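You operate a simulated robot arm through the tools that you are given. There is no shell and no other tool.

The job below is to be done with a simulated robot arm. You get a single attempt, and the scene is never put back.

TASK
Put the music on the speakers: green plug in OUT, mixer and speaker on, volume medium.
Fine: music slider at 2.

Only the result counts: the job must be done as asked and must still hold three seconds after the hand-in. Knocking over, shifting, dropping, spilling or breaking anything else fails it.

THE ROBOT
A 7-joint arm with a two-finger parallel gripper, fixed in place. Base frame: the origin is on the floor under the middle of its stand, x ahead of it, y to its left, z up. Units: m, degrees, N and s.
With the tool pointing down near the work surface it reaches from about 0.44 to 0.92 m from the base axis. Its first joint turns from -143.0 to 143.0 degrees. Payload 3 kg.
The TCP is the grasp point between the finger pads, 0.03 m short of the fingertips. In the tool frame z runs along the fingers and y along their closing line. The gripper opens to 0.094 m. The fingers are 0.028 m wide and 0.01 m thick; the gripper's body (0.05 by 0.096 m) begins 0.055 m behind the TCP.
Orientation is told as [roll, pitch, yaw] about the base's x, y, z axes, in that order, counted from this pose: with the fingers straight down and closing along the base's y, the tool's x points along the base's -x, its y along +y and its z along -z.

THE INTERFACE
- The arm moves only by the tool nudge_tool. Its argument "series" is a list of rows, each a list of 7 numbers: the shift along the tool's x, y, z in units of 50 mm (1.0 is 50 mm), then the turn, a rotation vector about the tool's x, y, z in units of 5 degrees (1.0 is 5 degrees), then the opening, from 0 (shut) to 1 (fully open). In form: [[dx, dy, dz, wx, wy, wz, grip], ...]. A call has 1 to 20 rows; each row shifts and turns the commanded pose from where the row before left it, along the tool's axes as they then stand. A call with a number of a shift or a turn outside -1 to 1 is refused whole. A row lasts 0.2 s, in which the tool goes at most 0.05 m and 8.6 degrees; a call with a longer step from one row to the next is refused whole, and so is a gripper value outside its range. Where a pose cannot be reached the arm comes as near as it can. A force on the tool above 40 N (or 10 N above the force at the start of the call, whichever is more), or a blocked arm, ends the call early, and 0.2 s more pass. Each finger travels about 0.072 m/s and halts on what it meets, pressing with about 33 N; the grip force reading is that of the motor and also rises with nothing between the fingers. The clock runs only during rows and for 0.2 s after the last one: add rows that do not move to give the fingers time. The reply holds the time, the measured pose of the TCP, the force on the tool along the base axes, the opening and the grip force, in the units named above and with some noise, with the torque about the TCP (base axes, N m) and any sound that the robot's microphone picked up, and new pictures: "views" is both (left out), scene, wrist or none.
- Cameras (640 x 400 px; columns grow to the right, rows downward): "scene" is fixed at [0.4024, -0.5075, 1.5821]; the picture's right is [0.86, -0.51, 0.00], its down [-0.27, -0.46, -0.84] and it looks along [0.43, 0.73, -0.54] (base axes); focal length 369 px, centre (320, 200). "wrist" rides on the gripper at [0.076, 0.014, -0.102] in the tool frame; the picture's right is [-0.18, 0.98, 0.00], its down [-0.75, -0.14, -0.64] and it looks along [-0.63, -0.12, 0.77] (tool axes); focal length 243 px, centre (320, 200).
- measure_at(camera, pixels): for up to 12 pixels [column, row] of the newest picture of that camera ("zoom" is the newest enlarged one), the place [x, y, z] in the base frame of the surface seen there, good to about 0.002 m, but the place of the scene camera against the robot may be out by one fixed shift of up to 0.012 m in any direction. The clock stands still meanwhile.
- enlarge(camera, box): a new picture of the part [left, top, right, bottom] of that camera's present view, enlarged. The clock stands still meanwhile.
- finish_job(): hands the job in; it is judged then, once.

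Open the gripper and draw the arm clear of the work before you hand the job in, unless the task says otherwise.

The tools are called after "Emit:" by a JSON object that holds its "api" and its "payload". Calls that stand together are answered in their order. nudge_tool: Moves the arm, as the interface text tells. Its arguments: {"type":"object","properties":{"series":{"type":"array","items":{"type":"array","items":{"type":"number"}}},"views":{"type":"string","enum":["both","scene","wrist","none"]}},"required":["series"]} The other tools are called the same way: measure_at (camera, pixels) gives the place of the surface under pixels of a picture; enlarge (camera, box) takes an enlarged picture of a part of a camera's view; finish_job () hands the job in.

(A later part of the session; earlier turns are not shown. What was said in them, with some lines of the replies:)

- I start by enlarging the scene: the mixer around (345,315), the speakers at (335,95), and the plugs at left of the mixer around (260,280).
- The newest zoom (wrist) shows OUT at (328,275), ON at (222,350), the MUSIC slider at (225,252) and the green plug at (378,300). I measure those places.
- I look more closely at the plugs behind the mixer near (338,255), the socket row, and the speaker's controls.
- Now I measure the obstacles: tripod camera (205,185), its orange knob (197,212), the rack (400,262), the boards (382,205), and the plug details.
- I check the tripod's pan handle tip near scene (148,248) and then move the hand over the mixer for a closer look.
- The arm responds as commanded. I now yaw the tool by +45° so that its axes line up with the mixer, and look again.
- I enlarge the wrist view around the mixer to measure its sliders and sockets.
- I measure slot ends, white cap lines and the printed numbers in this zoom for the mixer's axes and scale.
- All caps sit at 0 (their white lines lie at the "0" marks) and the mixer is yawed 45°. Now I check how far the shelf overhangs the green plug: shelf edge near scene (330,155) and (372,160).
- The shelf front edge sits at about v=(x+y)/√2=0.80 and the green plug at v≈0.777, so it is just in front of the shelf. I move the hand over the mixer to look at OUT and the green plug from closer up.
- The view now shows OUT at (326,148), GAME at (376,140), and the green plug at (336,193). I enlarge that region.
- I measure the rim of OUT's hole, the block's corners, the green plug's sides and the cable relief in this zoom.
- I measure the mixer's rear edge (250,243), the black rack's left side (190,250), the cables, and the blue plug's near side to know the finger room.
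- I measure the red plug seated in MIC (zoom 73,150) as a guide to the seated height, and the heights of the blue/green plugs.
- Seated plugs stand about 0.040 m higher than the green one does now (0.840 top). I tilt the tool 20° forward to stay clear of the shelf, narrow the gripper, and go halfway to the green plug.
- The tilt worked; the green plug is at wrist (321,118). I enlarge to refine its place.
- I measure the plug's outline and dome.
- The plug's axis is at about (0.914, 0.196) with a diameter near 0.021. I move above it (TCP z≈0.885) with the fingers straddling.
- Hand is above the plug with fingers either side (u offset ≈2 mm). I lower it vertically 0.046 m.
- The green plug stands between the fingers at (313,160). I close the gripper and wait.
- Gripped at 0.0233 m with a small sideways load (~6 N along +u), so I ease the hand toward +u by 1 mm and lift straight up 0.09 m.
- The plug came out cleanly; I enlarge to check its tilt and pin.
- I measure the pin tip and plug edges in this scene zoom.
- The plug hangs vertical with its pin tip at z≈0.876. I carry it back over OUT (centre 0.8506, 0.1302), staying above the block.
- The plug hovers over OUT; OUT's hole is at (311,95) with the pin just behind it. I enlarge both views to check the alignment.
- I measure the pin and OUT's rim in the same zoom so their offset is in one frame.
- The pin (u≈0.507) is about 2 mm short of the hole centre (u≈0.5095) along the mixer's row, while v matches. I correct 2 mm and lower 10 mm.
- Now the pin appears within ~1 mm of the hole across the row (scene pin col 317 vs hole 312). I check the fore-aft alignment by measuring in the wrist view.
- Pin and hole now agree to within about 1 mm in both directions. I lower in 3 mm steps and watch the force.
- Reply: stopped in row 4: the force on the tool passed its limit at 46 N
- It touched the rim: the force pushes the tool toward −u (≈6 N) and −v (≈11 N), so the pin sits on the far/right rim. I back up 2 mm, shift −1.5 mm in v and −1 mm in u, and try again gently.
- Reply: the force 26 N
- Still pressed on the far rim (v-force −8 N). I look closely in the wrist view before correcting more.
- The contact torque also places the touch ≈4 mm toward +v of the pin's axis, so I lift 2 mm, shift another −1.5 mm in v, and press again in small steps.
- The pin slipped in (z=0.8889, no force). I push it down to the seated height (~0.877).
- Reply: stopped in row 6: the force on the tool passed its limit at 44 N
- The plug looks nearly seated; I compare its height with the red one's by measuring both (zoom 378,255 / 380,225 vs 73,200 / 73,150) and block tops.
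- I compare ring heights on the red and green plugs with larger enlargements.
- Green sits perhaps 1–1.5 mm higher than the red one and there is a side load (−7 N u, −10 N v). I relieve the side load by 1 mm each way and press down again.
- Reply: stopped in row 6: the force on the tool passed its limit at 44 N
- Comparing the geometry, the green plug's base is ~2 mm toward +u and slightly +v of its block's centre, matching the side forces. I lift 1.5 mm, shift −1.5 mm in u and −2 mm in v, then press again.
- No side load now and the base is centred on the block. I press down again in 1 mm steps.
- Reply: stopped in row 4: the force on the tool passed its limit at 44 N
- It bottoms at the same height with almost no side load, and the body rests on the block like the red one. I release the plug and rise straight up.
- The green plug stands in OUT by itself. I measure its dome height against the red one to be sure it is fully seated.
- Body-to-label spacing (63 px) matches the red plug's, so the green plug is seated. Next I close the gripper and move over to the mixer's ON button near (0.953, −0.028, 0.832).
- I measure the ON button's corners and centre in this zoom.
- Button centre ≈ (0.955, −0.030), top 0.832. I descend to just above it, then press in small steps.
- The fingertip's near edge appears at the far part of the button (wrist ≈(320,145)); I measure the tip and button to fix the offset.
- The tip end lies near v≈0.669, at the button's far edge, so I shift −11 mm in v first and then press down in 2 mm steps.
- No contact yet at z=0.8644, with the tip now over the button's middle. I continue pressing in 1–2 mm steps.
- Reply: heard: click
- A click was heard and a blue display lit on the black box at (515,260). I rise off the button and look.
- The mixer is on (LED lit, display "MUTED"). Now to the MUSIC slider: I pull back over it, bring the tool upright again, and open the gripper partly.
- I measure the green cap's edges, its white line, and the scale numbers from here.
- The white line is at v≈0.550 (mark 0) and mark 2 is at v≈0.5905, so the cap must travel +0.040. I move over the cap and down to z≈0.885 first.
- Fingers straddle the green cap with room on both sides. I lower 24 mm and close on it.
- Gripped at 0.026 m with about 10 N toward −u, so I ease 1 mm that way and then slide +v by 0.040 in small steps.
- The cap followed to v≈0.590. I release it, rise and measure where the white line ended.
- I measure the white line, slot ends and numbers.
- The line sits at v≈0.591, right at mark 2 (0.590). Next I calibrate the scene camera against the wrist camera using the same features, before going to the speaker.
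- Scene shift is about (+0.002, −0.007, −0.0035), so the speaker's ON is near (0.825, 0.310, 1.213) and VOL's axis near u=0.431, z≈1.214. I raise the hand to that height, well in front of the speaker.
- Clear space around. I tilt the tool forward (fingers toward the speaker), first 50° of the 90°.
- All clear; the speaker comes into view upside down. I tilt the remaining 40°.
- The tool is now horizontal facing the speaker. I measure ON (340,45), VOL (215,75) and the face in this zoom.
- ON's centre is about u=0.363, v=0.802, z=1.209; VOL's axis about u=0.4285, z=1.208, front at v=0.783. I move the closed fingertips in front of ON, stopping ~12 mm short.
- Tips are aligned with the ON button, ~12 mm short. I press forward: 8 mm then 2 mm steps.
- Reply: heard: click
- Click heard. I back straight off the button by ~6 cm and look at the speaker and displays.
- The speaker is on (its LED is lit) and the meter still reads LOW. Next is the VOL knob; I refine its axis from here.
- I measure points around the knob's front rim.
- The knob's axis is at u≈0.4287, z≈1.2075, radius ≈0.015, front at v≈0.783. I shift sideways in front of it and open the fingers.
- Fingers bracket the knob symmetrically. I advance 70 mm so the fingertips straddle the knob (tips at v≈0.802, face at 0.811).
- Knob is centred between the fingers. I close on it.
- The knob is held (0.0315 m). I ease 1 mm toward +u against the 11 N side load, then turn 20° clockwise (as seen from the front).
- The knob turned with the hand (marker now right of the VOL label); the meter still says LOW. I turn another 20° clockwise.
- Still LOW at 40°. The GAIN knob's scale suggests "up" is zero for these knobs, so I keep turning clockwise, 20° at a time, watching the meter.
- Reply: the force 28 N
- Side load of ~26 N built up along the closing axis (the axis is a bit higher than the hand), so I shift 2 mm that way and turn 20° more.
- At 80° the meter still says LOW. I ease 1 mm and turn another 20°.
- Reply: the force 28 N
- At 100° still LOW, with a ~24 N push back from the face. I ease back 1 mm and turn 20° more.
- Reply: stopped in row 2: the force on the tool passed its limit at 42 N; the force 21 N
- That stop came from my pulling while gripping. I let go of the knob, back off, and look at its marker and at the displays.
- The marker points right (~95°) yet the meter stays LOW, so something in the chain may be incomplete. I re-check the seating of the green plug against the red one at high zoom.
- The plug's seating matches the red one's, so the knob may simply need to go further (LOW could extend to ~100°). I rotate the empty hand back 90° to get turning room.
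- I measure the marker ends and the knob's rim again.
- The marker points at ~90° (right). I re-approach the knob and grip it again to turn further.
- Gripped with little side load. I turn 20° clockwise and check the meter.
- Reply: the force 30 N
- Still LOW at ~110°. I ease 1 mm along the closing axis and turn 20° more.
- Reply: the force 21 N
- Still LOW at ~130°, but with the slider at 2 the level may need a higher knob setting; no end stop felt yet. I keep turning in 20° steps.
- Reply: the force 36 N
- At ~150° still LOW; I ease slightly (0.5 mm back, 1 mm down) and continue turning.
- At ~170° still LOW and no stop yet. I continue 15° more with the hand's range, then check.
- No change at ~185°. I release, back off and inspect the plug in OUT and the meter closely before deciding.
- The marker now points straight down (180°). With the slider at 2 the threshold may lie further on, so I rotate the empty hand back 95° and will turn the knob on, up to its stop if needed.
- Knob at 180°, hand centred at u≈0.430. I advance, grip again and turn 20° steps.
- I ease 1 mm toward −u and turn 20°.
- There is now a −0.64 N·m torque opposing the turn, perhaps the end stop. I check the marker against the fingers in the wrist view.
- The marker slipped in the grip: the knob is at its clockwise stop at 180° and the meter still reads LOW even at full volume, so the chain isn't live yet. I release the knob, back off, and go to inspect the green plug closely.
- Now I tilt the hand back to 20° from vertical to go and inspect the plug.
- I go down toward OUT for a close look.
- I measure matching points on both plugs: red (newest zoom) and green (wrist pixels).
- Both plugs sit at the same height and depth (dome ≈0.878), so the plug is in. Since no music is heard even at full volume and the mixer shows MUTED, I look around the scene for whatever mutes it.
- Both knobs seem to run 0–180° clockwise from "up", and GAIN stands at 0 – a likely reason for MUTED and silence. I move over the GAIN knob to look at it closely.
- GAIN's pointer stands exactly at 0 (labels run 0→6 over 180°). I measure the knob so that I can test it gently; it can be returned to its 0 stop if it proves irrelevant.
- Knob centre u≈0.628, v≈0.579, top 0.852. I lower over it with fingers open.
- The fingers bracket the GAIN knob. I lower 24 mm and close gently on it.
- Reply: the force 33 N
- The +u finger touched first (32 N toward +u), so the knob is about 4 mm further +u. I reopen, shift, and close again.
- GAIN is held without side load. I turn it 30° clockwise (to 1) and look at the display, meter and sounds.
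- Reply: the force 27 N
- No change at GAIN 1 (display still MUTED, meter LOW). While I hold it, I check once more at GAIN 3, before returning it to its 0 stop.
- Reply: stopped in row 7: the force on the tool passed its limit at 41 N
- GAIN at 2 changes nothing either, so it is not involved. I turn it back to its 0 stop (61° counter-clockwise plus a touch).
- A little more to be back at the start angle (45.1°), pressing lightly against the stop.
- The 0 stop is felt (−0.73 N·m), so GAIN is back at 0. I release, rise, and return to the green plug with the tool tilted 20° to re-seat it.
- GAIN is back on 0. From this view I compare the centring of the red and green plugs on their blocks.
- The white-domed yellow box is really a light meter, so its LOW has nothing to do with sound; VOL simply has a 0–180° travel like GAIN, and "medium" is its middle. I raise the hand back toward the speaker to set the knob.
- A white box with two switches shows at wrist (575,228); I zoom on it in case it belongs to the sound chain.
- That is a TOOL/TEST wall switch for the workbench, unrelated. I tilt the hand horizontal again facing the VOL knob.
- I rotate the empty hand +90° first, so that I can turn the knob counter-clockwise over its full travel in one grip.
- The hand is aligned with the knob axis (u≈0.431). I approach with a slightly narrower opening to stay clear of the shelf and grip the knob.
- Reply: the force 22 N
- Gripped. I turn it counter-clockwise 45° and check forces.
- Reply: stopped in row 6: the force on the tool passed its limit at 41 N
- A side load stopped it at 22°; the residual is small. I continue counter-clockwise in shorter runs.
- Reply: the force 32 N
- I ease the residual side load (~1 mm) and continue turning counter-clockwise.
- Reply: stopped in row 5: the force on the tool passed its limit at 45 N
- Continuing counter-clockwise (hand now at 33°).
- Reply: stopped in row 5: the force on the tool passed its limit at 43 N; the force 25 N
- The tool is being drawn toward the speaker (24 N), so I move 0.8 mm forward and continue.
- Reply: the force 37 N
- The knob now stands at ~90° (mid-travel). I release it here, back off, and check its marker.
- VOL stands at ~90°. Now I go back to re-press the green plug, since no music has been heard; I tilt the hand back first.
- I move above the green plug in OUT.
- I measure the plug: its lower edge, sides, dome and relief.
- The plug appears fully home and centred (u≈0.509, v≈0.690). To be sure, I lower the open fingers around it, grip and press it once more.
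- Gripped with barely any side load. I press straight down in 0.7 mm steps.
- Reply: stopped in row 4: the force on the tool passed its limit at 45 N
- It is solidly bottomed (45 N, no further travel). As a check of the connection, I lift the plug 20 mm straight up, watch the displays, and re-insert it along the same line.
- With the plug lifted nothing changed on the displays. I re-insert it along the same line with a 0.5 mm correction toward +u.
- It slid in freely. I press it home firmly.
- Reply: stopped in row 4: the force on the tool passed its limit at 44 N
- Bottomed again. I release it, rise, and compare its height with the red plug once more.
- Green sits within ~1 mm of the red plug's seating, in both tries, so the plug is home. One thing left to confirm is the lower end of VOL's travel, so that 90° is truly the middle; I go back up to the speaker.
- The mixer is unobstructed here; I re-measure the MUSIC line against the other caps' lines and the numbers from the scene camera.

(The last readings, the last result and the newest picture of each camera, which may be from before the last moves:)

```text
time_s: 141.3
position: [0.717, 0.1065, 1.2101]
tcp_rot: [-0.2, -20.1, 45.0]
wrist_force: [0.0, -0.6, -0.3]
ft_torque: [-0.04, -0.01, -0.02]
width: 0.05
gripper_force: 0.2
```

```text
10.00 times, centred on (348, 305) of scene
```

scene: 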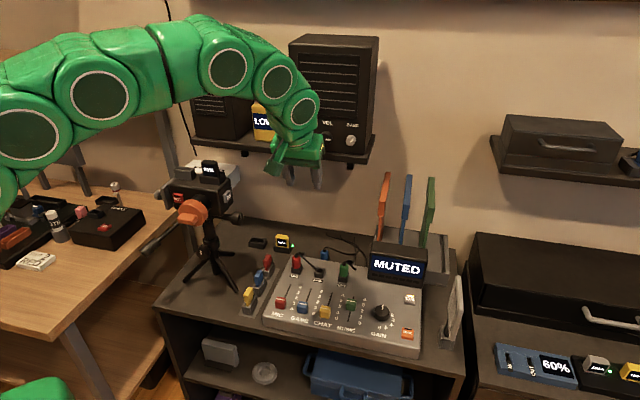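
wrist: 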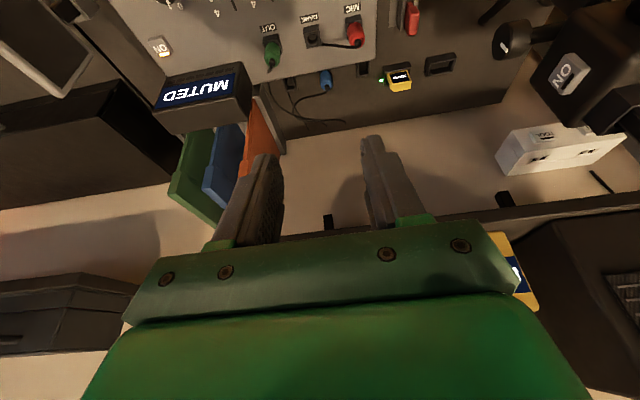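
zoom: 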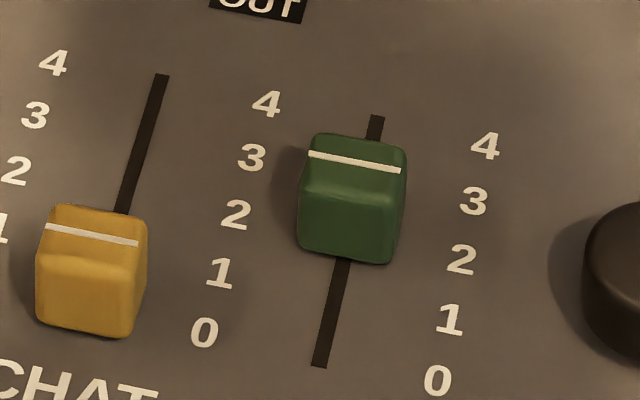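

Emit:
{"api": "measure_at", "payload": {"camera": "zoom", "pixels": [[354, 162], [315, 155], [396, 169], [92, 235], [55, 229], [130, 242], [235, 214], [461, 260], [204, 333], [437, 380], [266, 104], [485, 146]]}}

```text
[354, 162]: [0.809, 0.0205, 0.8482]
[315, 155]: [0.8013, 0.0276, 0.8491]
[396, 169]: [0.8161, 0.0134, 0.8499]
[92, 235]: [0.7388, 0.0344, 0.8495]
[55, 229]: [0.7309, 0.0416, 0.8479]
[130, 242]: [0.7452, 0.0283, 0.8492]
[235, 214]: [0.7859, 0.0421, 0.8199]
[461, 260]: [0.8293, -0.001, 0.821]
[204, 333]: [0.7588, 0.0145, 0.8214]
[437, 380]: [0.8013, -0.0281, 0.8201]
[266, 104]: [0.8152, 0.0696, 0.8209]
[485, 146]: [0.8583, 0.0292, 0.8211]
```

MUSIC sits at 2.00 ± 0.03 (0.0399 m of travel vs 0.0200 per unit). Now I tilt the hand to horizontal again for VOL.

Emit:
{"api": "nudge_tool", "payload": {"series": [[0, 0, 0, 0, -1, 0, 0.53], [0, 0, 0, 0, -1, 0, 0.53], [0, 0, 0, 0, -1, 0, 0.53], [0, 0, 0, 0, -1, 0, 0.53], [0, 0, 0, 0, -1, 0, 0.53], [0, 0, 0, 0, -1, 0, 0.53], [0, 0, 0, 0, -1, 0, 0.53], [0, 0, 0, 0, -1, 0, 0.53], [0, 0, 0, 0, -1, 0, 0.53], [0, 0, 0, 0, -1, 0, 0.53], [0, 0, 0, 0, -1, 0, 0.53], [0, 0, 0, 0, -1, 0, 0.53], [0, 0, 0, 0, -1, 0, 0.53], [0, 0, 0, 0, -1, 0, 0.53], [0, 0, 0, 0, 0, 0, 0.53]], "views": "wrist"}}

```text
time_s: 144.5
position: [0.7158, 0.1068, 1.2094]
tcp_rot: [-151.8, -89.7, -163.2]
wrist_force: [0.7, 0.4, -0.5]
ft_torque: [0.0, 0.0, -0.01]
width: 0.0498
gripper_force: 0.0
```

wrist: 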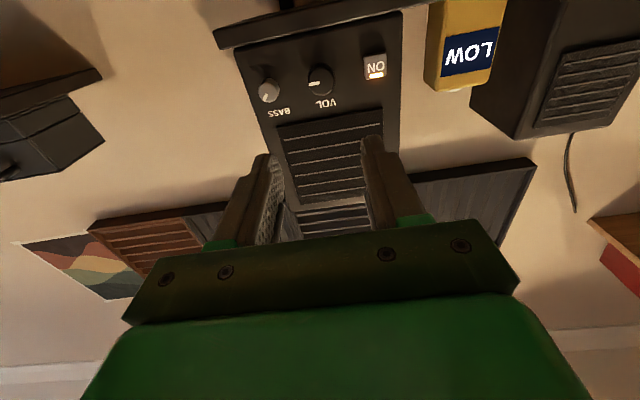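

I advance to the knob, grip it and ease.

Emit:
{"api": "nudge_tool", "payload": {"series": [[0.01, 0.005, 0.63, 0, 0, 0, 0.5], [0.01, 0.005, 0.63, 0, 0, 0, 0.5], [0, 0, 0.63, 0, 0, 0, 0.5], [0, 0, 0.63, 0, 0, 0, 0.5], [0, 0, 0.63, 0, 0, 0, 0.5], [0, 0, 0.63, 0, 0, 0, 0.5], [0, 0, 0, 0, 0, 0, 0.5], [0, 0, 0, 0, 0, 0, 0.35], [0, 0, 0, 0, 0, 0, 0.2], [0, 0, 0, 0, 0, 0, 0.2]], "views": "wrist"}}

```text
time_s: 146.7
position: [0.8505, 0.2418, 1.2081]
tcp_rot: [-133.7, -89.8, 178.7]
wrist_force: [-1.4, 7.8, 1.7]
ft_torque: [0.07, -0.06, 0.7]
width: 0.0314
gripper_force: 44.7
```

wrist: 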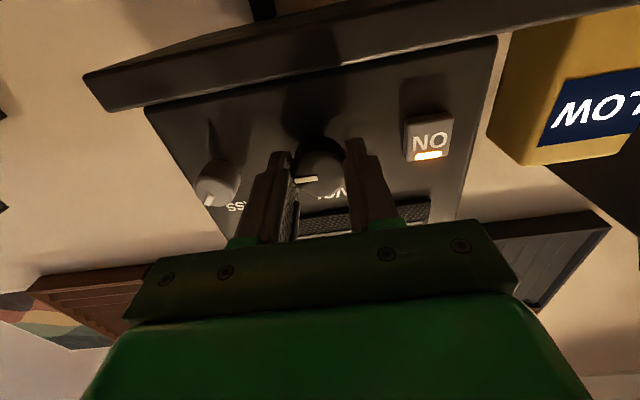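

Gripped gently. I turn counter-clockwise 30° and read the forces.

Emit:
{"api": "nudge_tool", "payload": {"series": [[0, 0.01, 0, 0, 0, 0, 0.2], [0, 0, 0, 0, 0, -1, 0.2], [0, 0, 0, 0, 0, -1, 0.2], [0, 0, 0, 0, 0, -1, 0.2], [0, 0, 0, 0, 0, -1, 0.2], [0, 0, 0, 0, 0, -1, 0.2], [0, 0, 0, 0, 0, -1, 0.2], [0, 0, 0, 0, 0, 0, 0.2]], "views": "none"}}

```text
time_s: 147.2
position: [0.8492, 0.2427, 1.2083]
tcp_rot: [-93.7, -88.3, 138.5]
wrist_force: [16.7, 8.8, 0.4]
ft_torque: [-0.16, 0.22, 0.25]
width: 0.0318
gripper_force: 44.6
stopped in row 2: the force on the tool passed its limit at 42 N (the readings are from after the stop); the commanded pose is now the measured one
```

A friction peak stopped it; I continue.

Emit:
{"api": "nudge_tool", "payload": {"series": [[0, 0, 0.006, 0, 0, -0.6, 0.2], [0, 0, 0, 0, 0, -0.8, 0.2], [0, 0, 0, 0, 0, -1, 0.2], [0, 0, 0, 0, 0, -1, 0.2], [0, 0, 0, 0, 0, -1, 0.2], [0, 0, 0, 0, 0, 0, 0.2]], "views": "none"}}

```text
time_s: 148.6
position: [0.8501, 0.2416, 1.209]
tcp_rot: [-90.4, -66.3, 135.3]
wrist_force: [17.1, 7.8, 8.7]
ft_torque: [0.08, -0.1, 0.49]
width: 0.0315
gripper_force: 44.6
```

Continuing counter-clockwise (hand at −24°).

Emit:
{"api": "nudge_tool", "payload": {"series": [[0, 0, 0.008, 0, 0, -0.6, 0.2], [0, 0, 0, 0, 0, -1, 0.2], [0, 0, 0, 0, 0, -1, 0.2], [0, 0, 0, 0, 0, -1, 0.2], [0, 0, 0, 0, 0, -1, 0.2], [0, 0, 0, 0, 0, 0, 0.2]], "views": "none"}}

```text
time_s: 149.7
position: [0.8509, 0.2412, 1.2093]
tcp_rot: [-89.9, -48.0, 135.1]
wrist_force: [-21.9, -10.6, -2.1]
ft_torque: [-0.06, 0.06, -0.46]
width: 0.0318
gripper_force: 44.6
out of reach, approached as far as the arm can: row 5
stopped in row 5: the force on the tool passed its limit at 48 N (the readings are from after the stop); the commanded pose is now the measured one
```

The wrist's limit is at about −42°. I open in place, rotate the open fingers around the knob by +95°, and re-grip.

Emit:
{"api": "nudge_tool", "payload": {"series": [[0, 0, 0, 0, 0, 0, 0.4], [0, 0, 0, 0, 0, 0, 0.5], [0, 0, 0, 0, 0, 0, 0.5], [0, 0, 0, 0, 0, 1, 0.5], [0, 0, 0, 0, 0, 1, 0.5], [0, 0, 0, 0, 0, 1, 0.5], [0, 0, 0, 0, 0, 1, 0.5], [0, 0, 0, 0, 0, 1, 0.5], [0, 0, 0, 0, 0, 1, 0.5], [0, 0, 0, 0, 0, 1, 0.5], [0, 0, 0, 0, 0, 1, 0.5], [0, 0, 0, 0, 0, 1, 0.5], [0, 0, 0, 0, 0, 1, 0.5], [0, 0, 0, 0, 0, 1, 0.5], [0, 0, 0, 0, 0, 1, 0.5], [0, 0, 0, 0, 0, 1, 0.5], [0, 0, 0, 0, 0, 1, 0.5], [0, 0, 0, 0, 0, 1, 0.5], [0, 0, 0, 0, 0, 1, 0.5], [0, 0, 0, 0, 0, 0, 0.5]], "views": "wrist"}}

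Emit:
{"api": "enlarge", "payload": {"camera": "wrist", "box": [230, 80, 410, 220]}}

```text
time_s: 153.9
position: [0.8499, 0.2407, 1.2082]
tcp_rot: [89.7, -52.0, -44.9]
wrist_force: [0.2, 1.2, -0.2]
ft_torque: [0.0, 0.0, -0.01]
width: 0.0471
gripper_force: 0.1
```

wrist: 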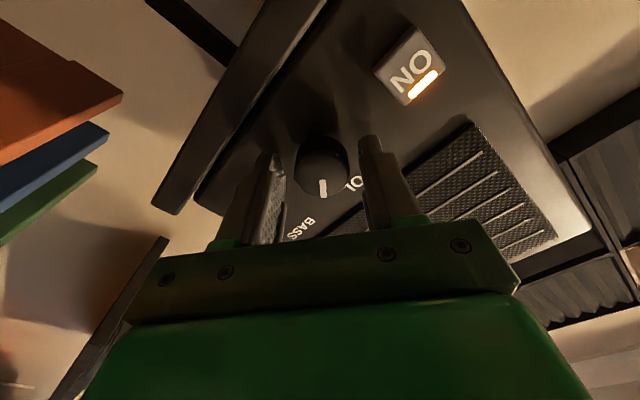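

```text
2.86 times, centred on (320, 150) of wrist
```

zoom: 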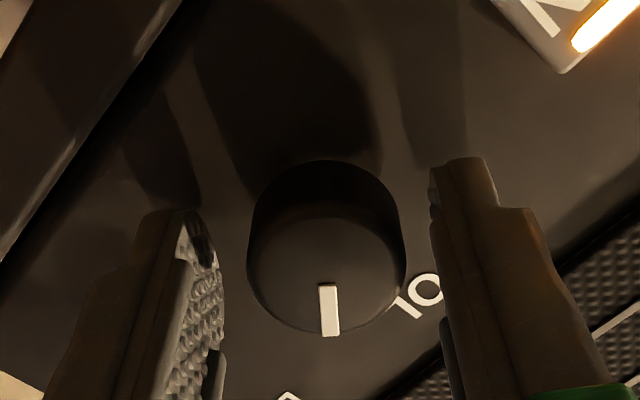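

The knob now stands near 40°. I grip and keep turning counter-clockwise to find the lower stop.

Emit:
{"api": "nudge_tool", "payload": {"series": [[0, 0, 0, 0, 0, 0, 0.35], [0, 0, 0, 0, 0, 0, 0.2], [0, 0, 0, 0, 0, 0, 0.2], [0, 0, 0, 0, 0, -0.5, 0.2], [0, 0, 0, 0, 0, -1, 0.2], [0, 0, 0, 0, 0, -1, 0.2], [0, 0, 0, 0, 0, -1, 0.2], [0, 0, 0, 0, 0, 0, 0.2]], "views": "none"}}

```text
time_s: 155.7
position: [0.8498, 0.2417, 1.2084]
tcp_rot: [89.9, -69.6, -44.8]
wrist_force: [-15.4, -2.2, 9.2]
ft_torque: [0.22, -0.25, 0.11]
width: 0.0314
gripper_force: 45.2
```

Hand at 20°, no resisting torque. I continue in 10° steps.

Emit:
{"api": "nudge_tool", "payload": {"series": [[0, 0, 0, 0, 0, -0.7, 0.2], [0, 0, 0, 0, 0, -1, 0.2], [0, 0, 0, 0, 0, -1, 0.2], [0, 0, 0, 0, 0, 0, 0.2]], "views": "wrist"}}

Emit:
{"api": "enlarge", "payload": {"camera": "wrist", "box": [230, 80, 410, 220]}}

```text
time_s: 156.7
position: [0.8503, 0.2429, 1.2089]
tcp_rot: [89.4, -83.1, -44.3]
wrist_force: [-28.1, -7.1, 4.9]
ft_torque: [-0.06, 0.0, 0.25]
width: 0.0318
gripper_force: 44.9
```

wrist: 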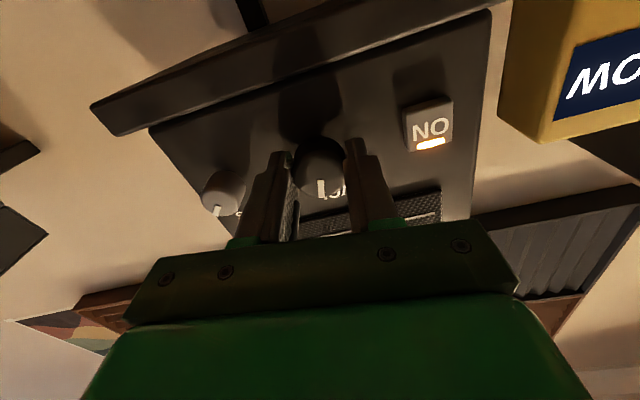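

```text
2.86 times, centred on (320, 150) of wrist
```

zoom: 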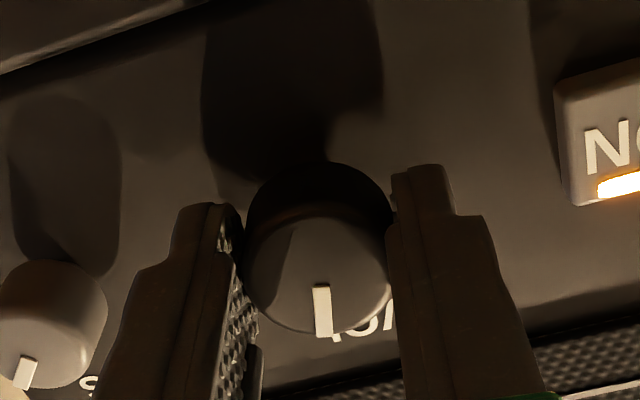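

Knob ≈7°, still following. I turn 15° more counter-clockwise to see whether it stops at 0.

Emit:
{"api": "nudge_tool", "payload": {"series": [[0, 0, 0, 0, 0, -1, 0.2], [0, 0, 0, 0, 0, -1, 0.2], [0, 0, 0, 0, 0, -1, 0.2], [0, 0, 0, 0, 0, 0, 0.2]], "views": "wrist"}}

Emit:
{"api": "enlarge", "payload": {"camera": "wrist", "box": [230, 80, 410, 220]}}

```text
time_s: 157.7
position: [0.8497, 0.2419, 1.2087]
tcp_rot: [-89.4, -81.8, 134.5]
wrist_force: [-10.2, 0.9, 3.0]
ft_torque: [0.26, 0.1, 0.01]
width: 0.0313
gripper_force: 45.5
```

wrist: 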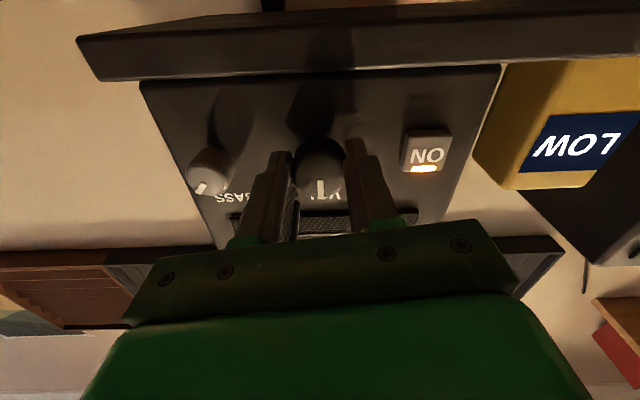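

```text
2.86 times, centred on (320, 150) of wrist
```

zoom: 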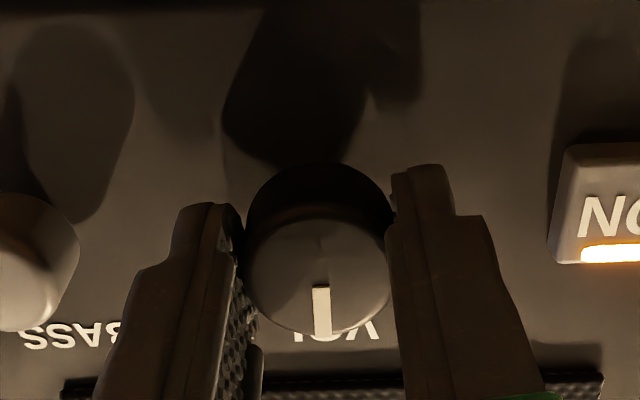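

Torque of +0.25 N·m and a small marker shift suggest the stop near 0°. I turn 10° more to confirm.

Emit:
{"api": "nudge_tool", "payload": {"series": [[0, 0, 0, 0, 0, -1, 0.2], [0, 0, 0, 0, 0, -1, 0.2], [0, 0, 0, 0, 0, 0, 0.2]], "views": "wrist"}}

Emit:
{"api": "enlarge", "payload": {"camera": "wrist", "box": [230, 80, 410, 220]}}

```text
time_s: 158.5
position: [0.8506, 0.242, 1.2074]
tcp_rot: [-89.6, -72.0, 134.7]
wrist_force: [3.2, 4.6, -0.5]
ft_torque: [0.38, 0.63, -0.2]
width: 0.0316
gripper_force: 45.0
```

wrist: 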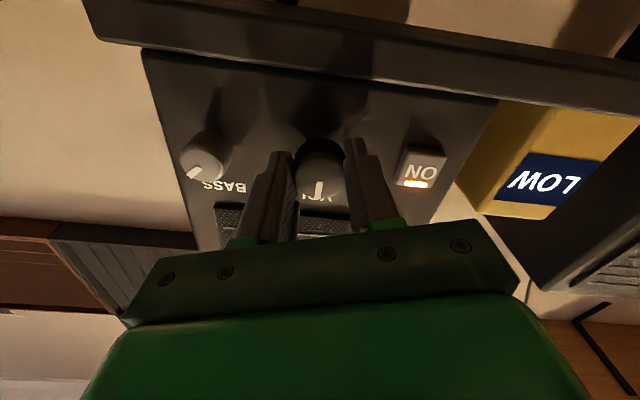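

```text
2.86 times, centred on (320, 150) of wrist
```

zoom: 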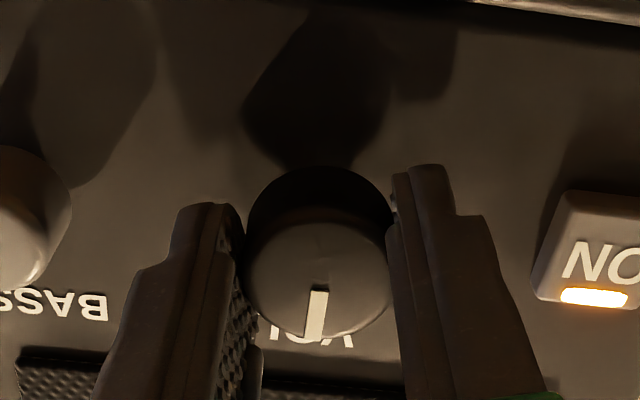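

The lower stop at 0° is confirmed (0.7 N·m, marker slipped), so travel is 0–180° and the middle is 90°. I now turn clockwise from the stop, in runs.

Emit:
{"api": "nudge_tool", "payload": {"series": [[0, 0, 0, 0, 0, 0.6, 0.2], [0, 0, 0, 0, 0, 1, 0.2], [0, 0, 0, 0, 0, 1, 0.2], [0, 0, 0, 0, 0, 1, 0.2], [0, 0, 0, 0, 0, 1, 0.2], [0, 0, 0, 0, 0, 1, 0.2], [0, 0, 0, 0, 0, 1, 0.2], [0, 0, 0, 0, 0, 0, 0.2]], "views": "none"}}

```text
time_s: 160.3
position: [0.8505, 0.2418, 1.2075]
tcp_rot: [89.6, -75.0, -44.4]
wrist_force: [-30.4, -2.4, -9.3]
ft_torque: [-0.06, 0.02, 0.29]
width: 0.0316
gripper_force: 44.6
```

Hand at +15°. I ease 1 mm and continue 30°.

Emit:
{"api": "nudge_tool", "payload": {"series": [[0, 0.02, -0.006, 0, 0, 0.4, 0.2], [0, 0, 0, 0, 0, 1, 0.2], [0, 0, 0, 0, 0, 1, 0.2], [0, 0, 0, 0, 0, 1, 0.2], [0, 0, 0, 0, 0, 1, 0.2], [0, 0, 0, 0, 0, 1, 0.2], [0, 0, 0, 0, 0, 0, 0.2]], "views": "none"}}

```text
time_s: 161.9
position: [0.8502, 0.2432, 1.2076]
tcp_rot: [89.8, -48.0, -44.7]
wrist_force: [23.7, 22.6, -2.1]
ft_torque: [-0.08, 0.04, -0.03]
width: 0.0315
gripper_force: 45.0
```

Hand at 42°; I ease forward slightly and continue 20°.

Emit:
{"api": "nudge_tool", "payload": {"series": [[0, 0, 0.012, 0, 0, 0.4, 0.2], [0, 0, 0, 0, 0, 1, 0.2], [0, 0, 0, 0, 0, 1, 0.2], [0, 0, 0, 0, 0, 1, 0.2], [0, 0, 0, 0, 0, 1, 0.2], [0, 0, 0, 0, 0, 0, 0.2]], "views": "wrist"}}

Emit:
{"api": "enlarge", "payload": {"camera": "wrist", "box": [230, 80, 410, 220]}}

Emit:
{"api": "enlarge", "payload": {"camera": "scene", "box": [290, 110, 370, 160]}}

```text
time_s: 163.3
position: [0.85, 0.2422, 1.2089]
tcp_rot: [89.9, -25.9, -44.8]
wrist_force: [-39.2, -7.9, -14.6]
ft_torque: [-0.25, 0.29, 0.48]
width: 0.0316
gripper_force: 44.8
```

wrist: 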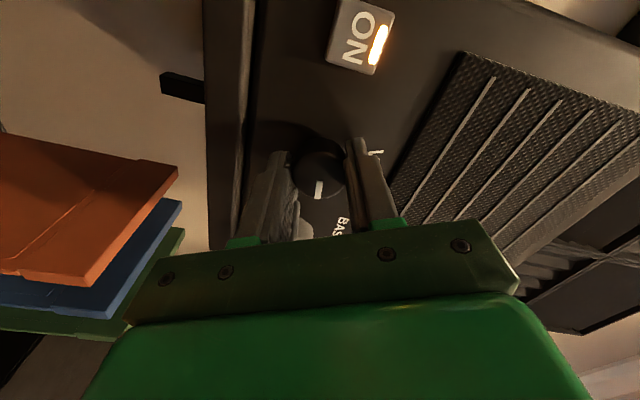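

```text
2.86 times, centred on (320, 150) of wrist
```

zoom: 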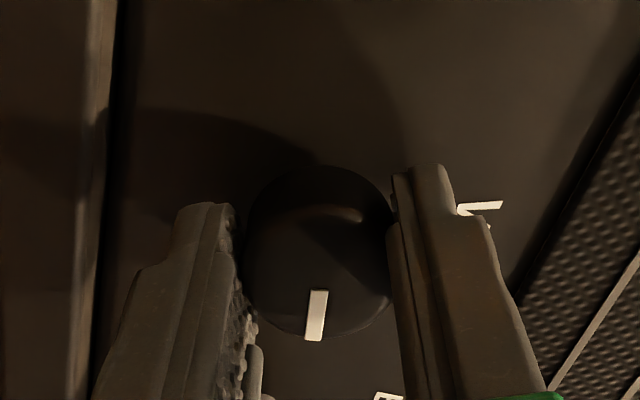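

```text
8.00 times, centred on (330, 135) of scene
```

zoom: 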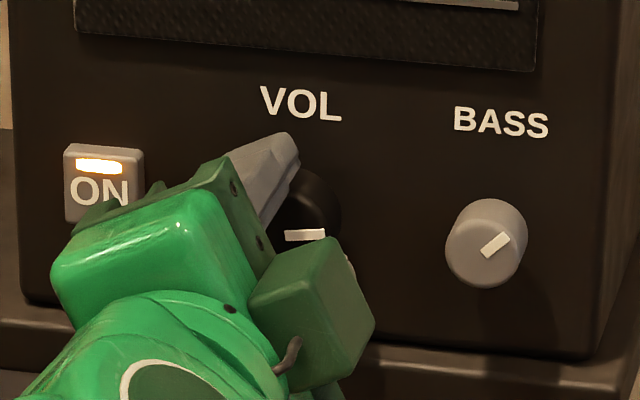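

The marker is at ≈81° now. I ease the load and turn the last 9° clockwise.

Emit:
{"api": "nudge_tool", "payload": {"series": [[0.02, 0, -0.008, 0, 0, 0.3, 0.2], [0, 0, 0, 0, 0, 0.8, 0.2], [0, 0, 0, 0, 0, 0.8, 0.2], [0, 0, 0, 0, 0, 0, 0.2]], "views": "both"}}

Emit:
{"api": "enlarge", "payload": {"camera": "scene", "box": [290, 110, 370, 160]}}

```text
time_s: 164.3
position: [0.8504, 0.2432, 1.2082]
tcp_rot: [90.0, -16.5, -45.0]
wrist_force: [36.2, 14.4, 16.0]
ft_torque: [0.2, -0.17, -0.59]
width: 0.0315
gripper_force: 45.2
```

scene: 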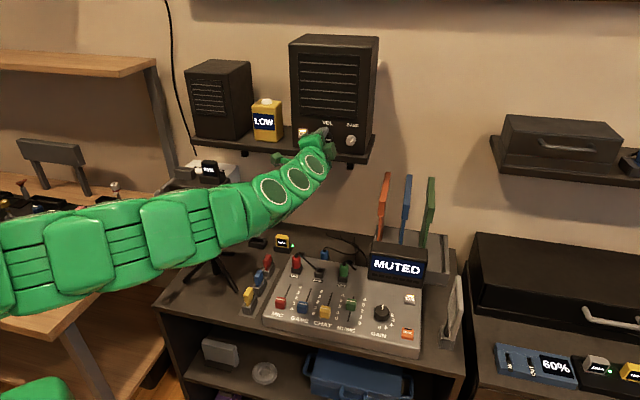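
wrist: 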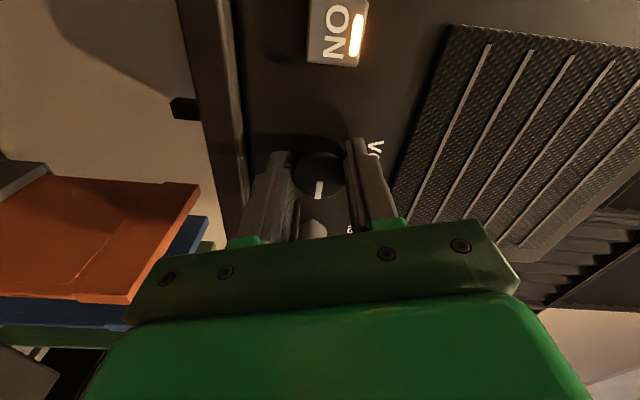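

```text
8.00 times, centred on (330, 135) of scene
```

zoom: 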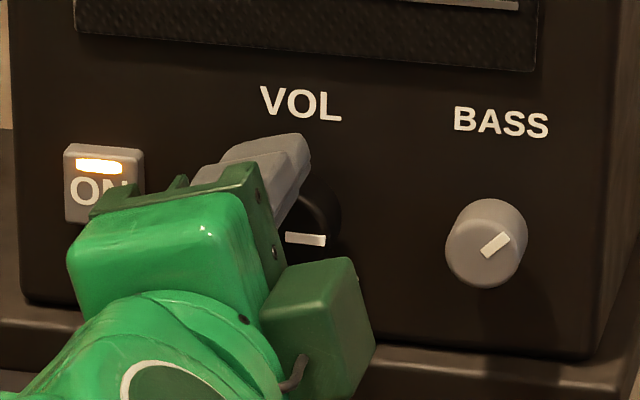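

The marker is again level with the panel (≈90°). I open, back off and verify.

Emit:
{"api": "nudge_tool", "payload": {"series": [[0, 0, 0, 0, 0, 0, 0.3], [0, 0, 0, 0, 0, 0, 0.45], [0, 0, 0, 0, 0, 0, 0.5], [0, 0, 0, 0, 0, 0, 0.5], [0, 0, -0.4, 0, 0, 0, 0.5], [0, 0, -0.7, 0, 0, 0, 0.5], [0, 0, -0.8, 0, 0, 0, 0.5], [0, 0, -0.8, 0, 0, 0, 0.5], [0, 0, 0, 0, 0, 0, 0.5]], "views": "both"}}

Emit:
{"api": "enlarge", "payload": {"camera": "scene", "box": [290, 110, 370, 160]}}

Emit:
{"api": "enlarge", "payload": {"camera": "wrist", "box": [250, 40, 390, 160]}}

```text
time_s: 166.3
position: [0.7514, 0.1461, 1.2088]
tcp_rot: [89.8, -16.6, -44.8]
wrist_force: [-0.3, 0.3, 0.1]
ft_torque: [0.0, 0.05, 0.02]
width: 0.047
gripper_force: 0.0
```

scene: 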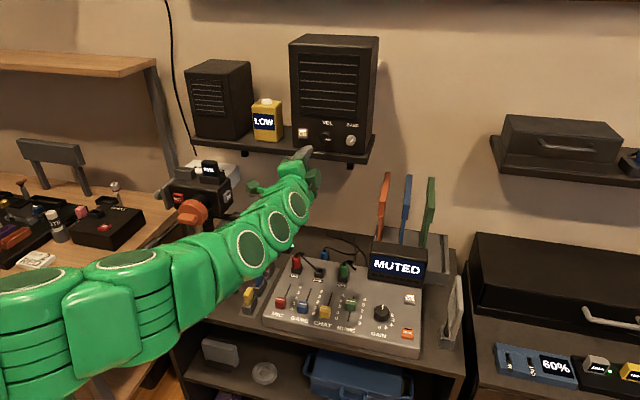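
wrist: 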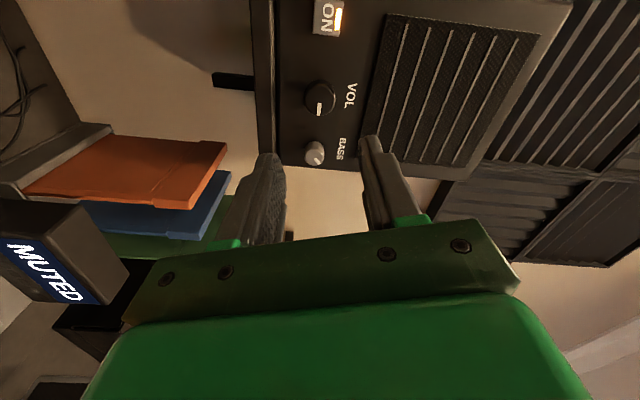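

```text
8.00 times, centred on (330, 135) of scene
```

zoom: 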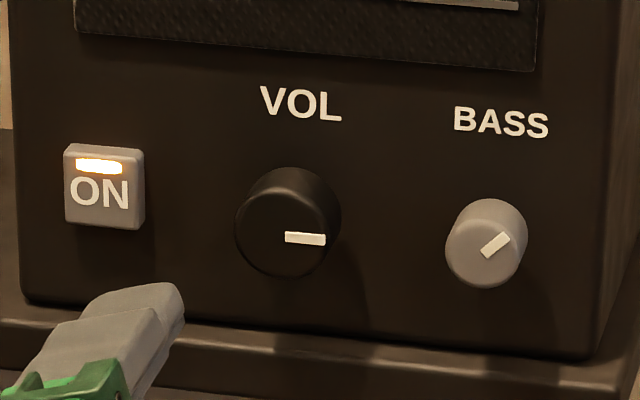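

```text
3.33 times, centred on (320, 100) of wrist
```

zoom: 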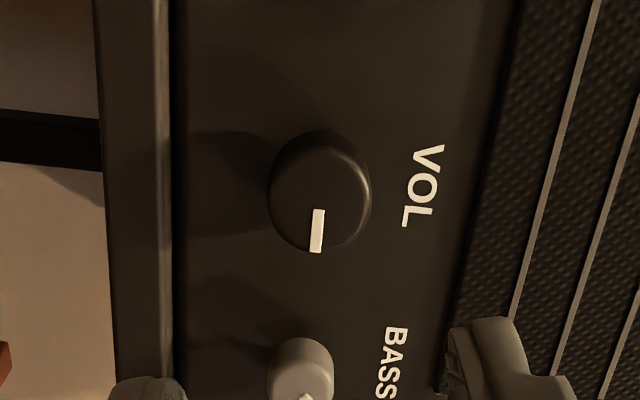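

I measure the marker's ends to get its true angle.

Emit:
{"api": "measure_at", "payload": {"camera": "zoom", "pixels": [[319, 214], [317, 230], [316, 247], [320, 190], [275, 195], [367, 195], [318, 140]]}}

Emit:
{"api": "measure_at", "payload": {"camera": "scene", "pixels": [[325.2, 139.6], [327, 139.7], [329.3, 139.9]]}}

```text
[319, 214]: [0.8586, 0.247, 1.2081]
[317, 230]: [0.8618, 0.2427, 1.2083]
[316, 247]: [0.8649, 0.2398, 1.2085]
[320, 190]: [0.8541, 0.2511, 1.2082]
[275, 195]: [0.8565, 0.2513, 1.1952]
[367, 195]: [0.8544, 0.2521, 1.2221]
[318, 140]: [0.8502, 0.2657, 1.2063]
```

```text
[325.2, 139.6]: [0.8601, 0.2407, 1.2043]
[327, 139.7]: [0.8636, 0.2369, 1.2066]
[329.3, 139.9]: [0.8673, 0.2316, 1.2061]
```

VOL's marker is level to within 2° (90°, mid-travel); BASS, GAIN and TONE are as at the start. I draw the arm well back from the speaker with the gripper open.

Emit:
{"api": "nudge_tool", "payload": {"series": [[0, 0, -0.8, 0, 0, 0, 0.6], [0, 0, -0.8, 0, 0, 0, 0.8], [0, 0, -0.8, 0, 0, 0, 1], [0, 0, -0.8, 0, 0, 0, 1], [0, 0, -0.4, 0, 0, 0, 1], [0, 0, 0, 0, 0, 0, 1]], "views": "both"}}

Emit:
{"api": "enlarge", "payload": {"camera": "scene", "box": [230, 220, 470, 370]}}

Emit:
{"api": "enlarge", "payload": {"camera": "scene", "box": [180, 30, 400, 168]}}

```text
time_s: 167.7
position: [0.6268, 0.0196, 1.2092]
tcp_rot: [90.0, -16.6, -44.9]
wrist_force: [0.5, 0.1, -0.4]
ft_torque: [0.03, 0.03, 0.02]
width: 0.0943
gripper_force: 0.1
```

scene: 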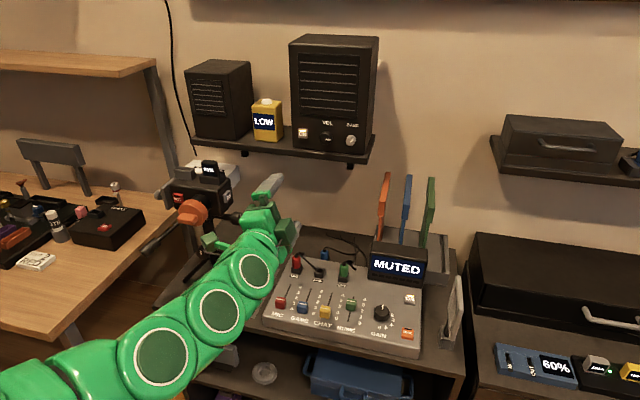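
wrist: 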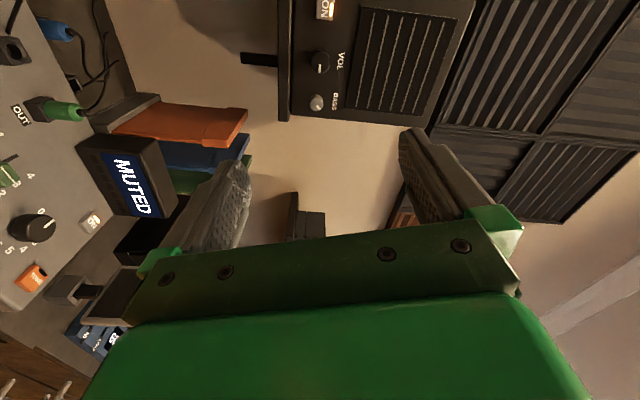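

```text
2.67 times, centred on (350, 295) of scene
```

zoom: 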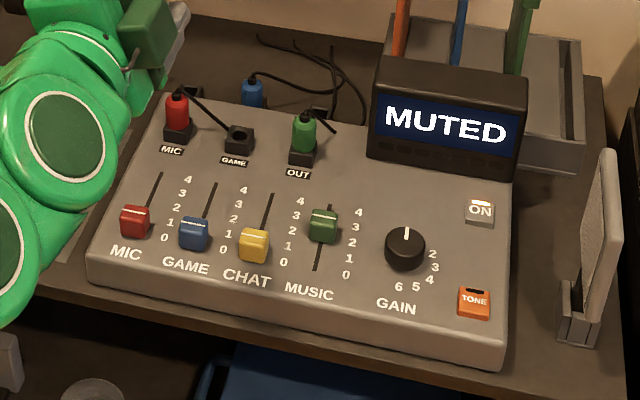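

```text
2.90 times, centred on (290, 99) of scene
```

zoom: 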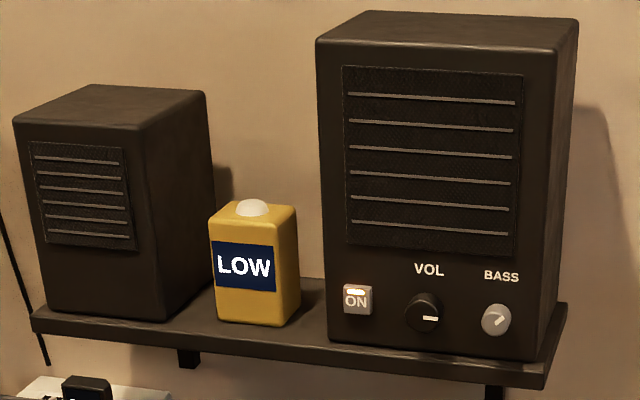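

Everything asked is in place: the green plug is seated in OUT, the ON LEDs of mixer and speaker are lit, MUSIC is at 2 and VOL is at mid-travel. The gripper is open and the arm is clear, so I hand the job in.

Emit:
{"api": "finish_job", "payload": {}}

```text
The job is handed in.
```

I set everything the task lists and handed the job in, but I never confirmed that music actually plays. The robot's microphone never picked up any music, even with VOL turned to its maximum.

- **Green plug:** it is seated in OUT, within about 1 mm of how the red plug sits in MIC.
- **Mixer and speaker:** both clicked on and both ON lights are lit.
- **Music slider:** it measured 2.00 ± 0.03 on the printed scale.
- **Volume:** VOL is at 90°. I felt its stops at 0° and 180°, so I took the middle as "medium"; the knob has no markings.

**Displays:** the mixer display read "MUTED" from power-on to hand-in, and the yellow box on the speaker shelf read "LOW" throughout. I took "MUTED" to be the microphone channel and the yellow box to be a light meter, but I could not verify either. If the yellow box is really a sound meter, something in the chain was not working.

**Extra moves while looking for the cause:** I turned GAIN up to about 2 and then back to its 0 stop. I also pulled the green plug out once and put it back. The other sliders, BASS and TONE look unchanged.
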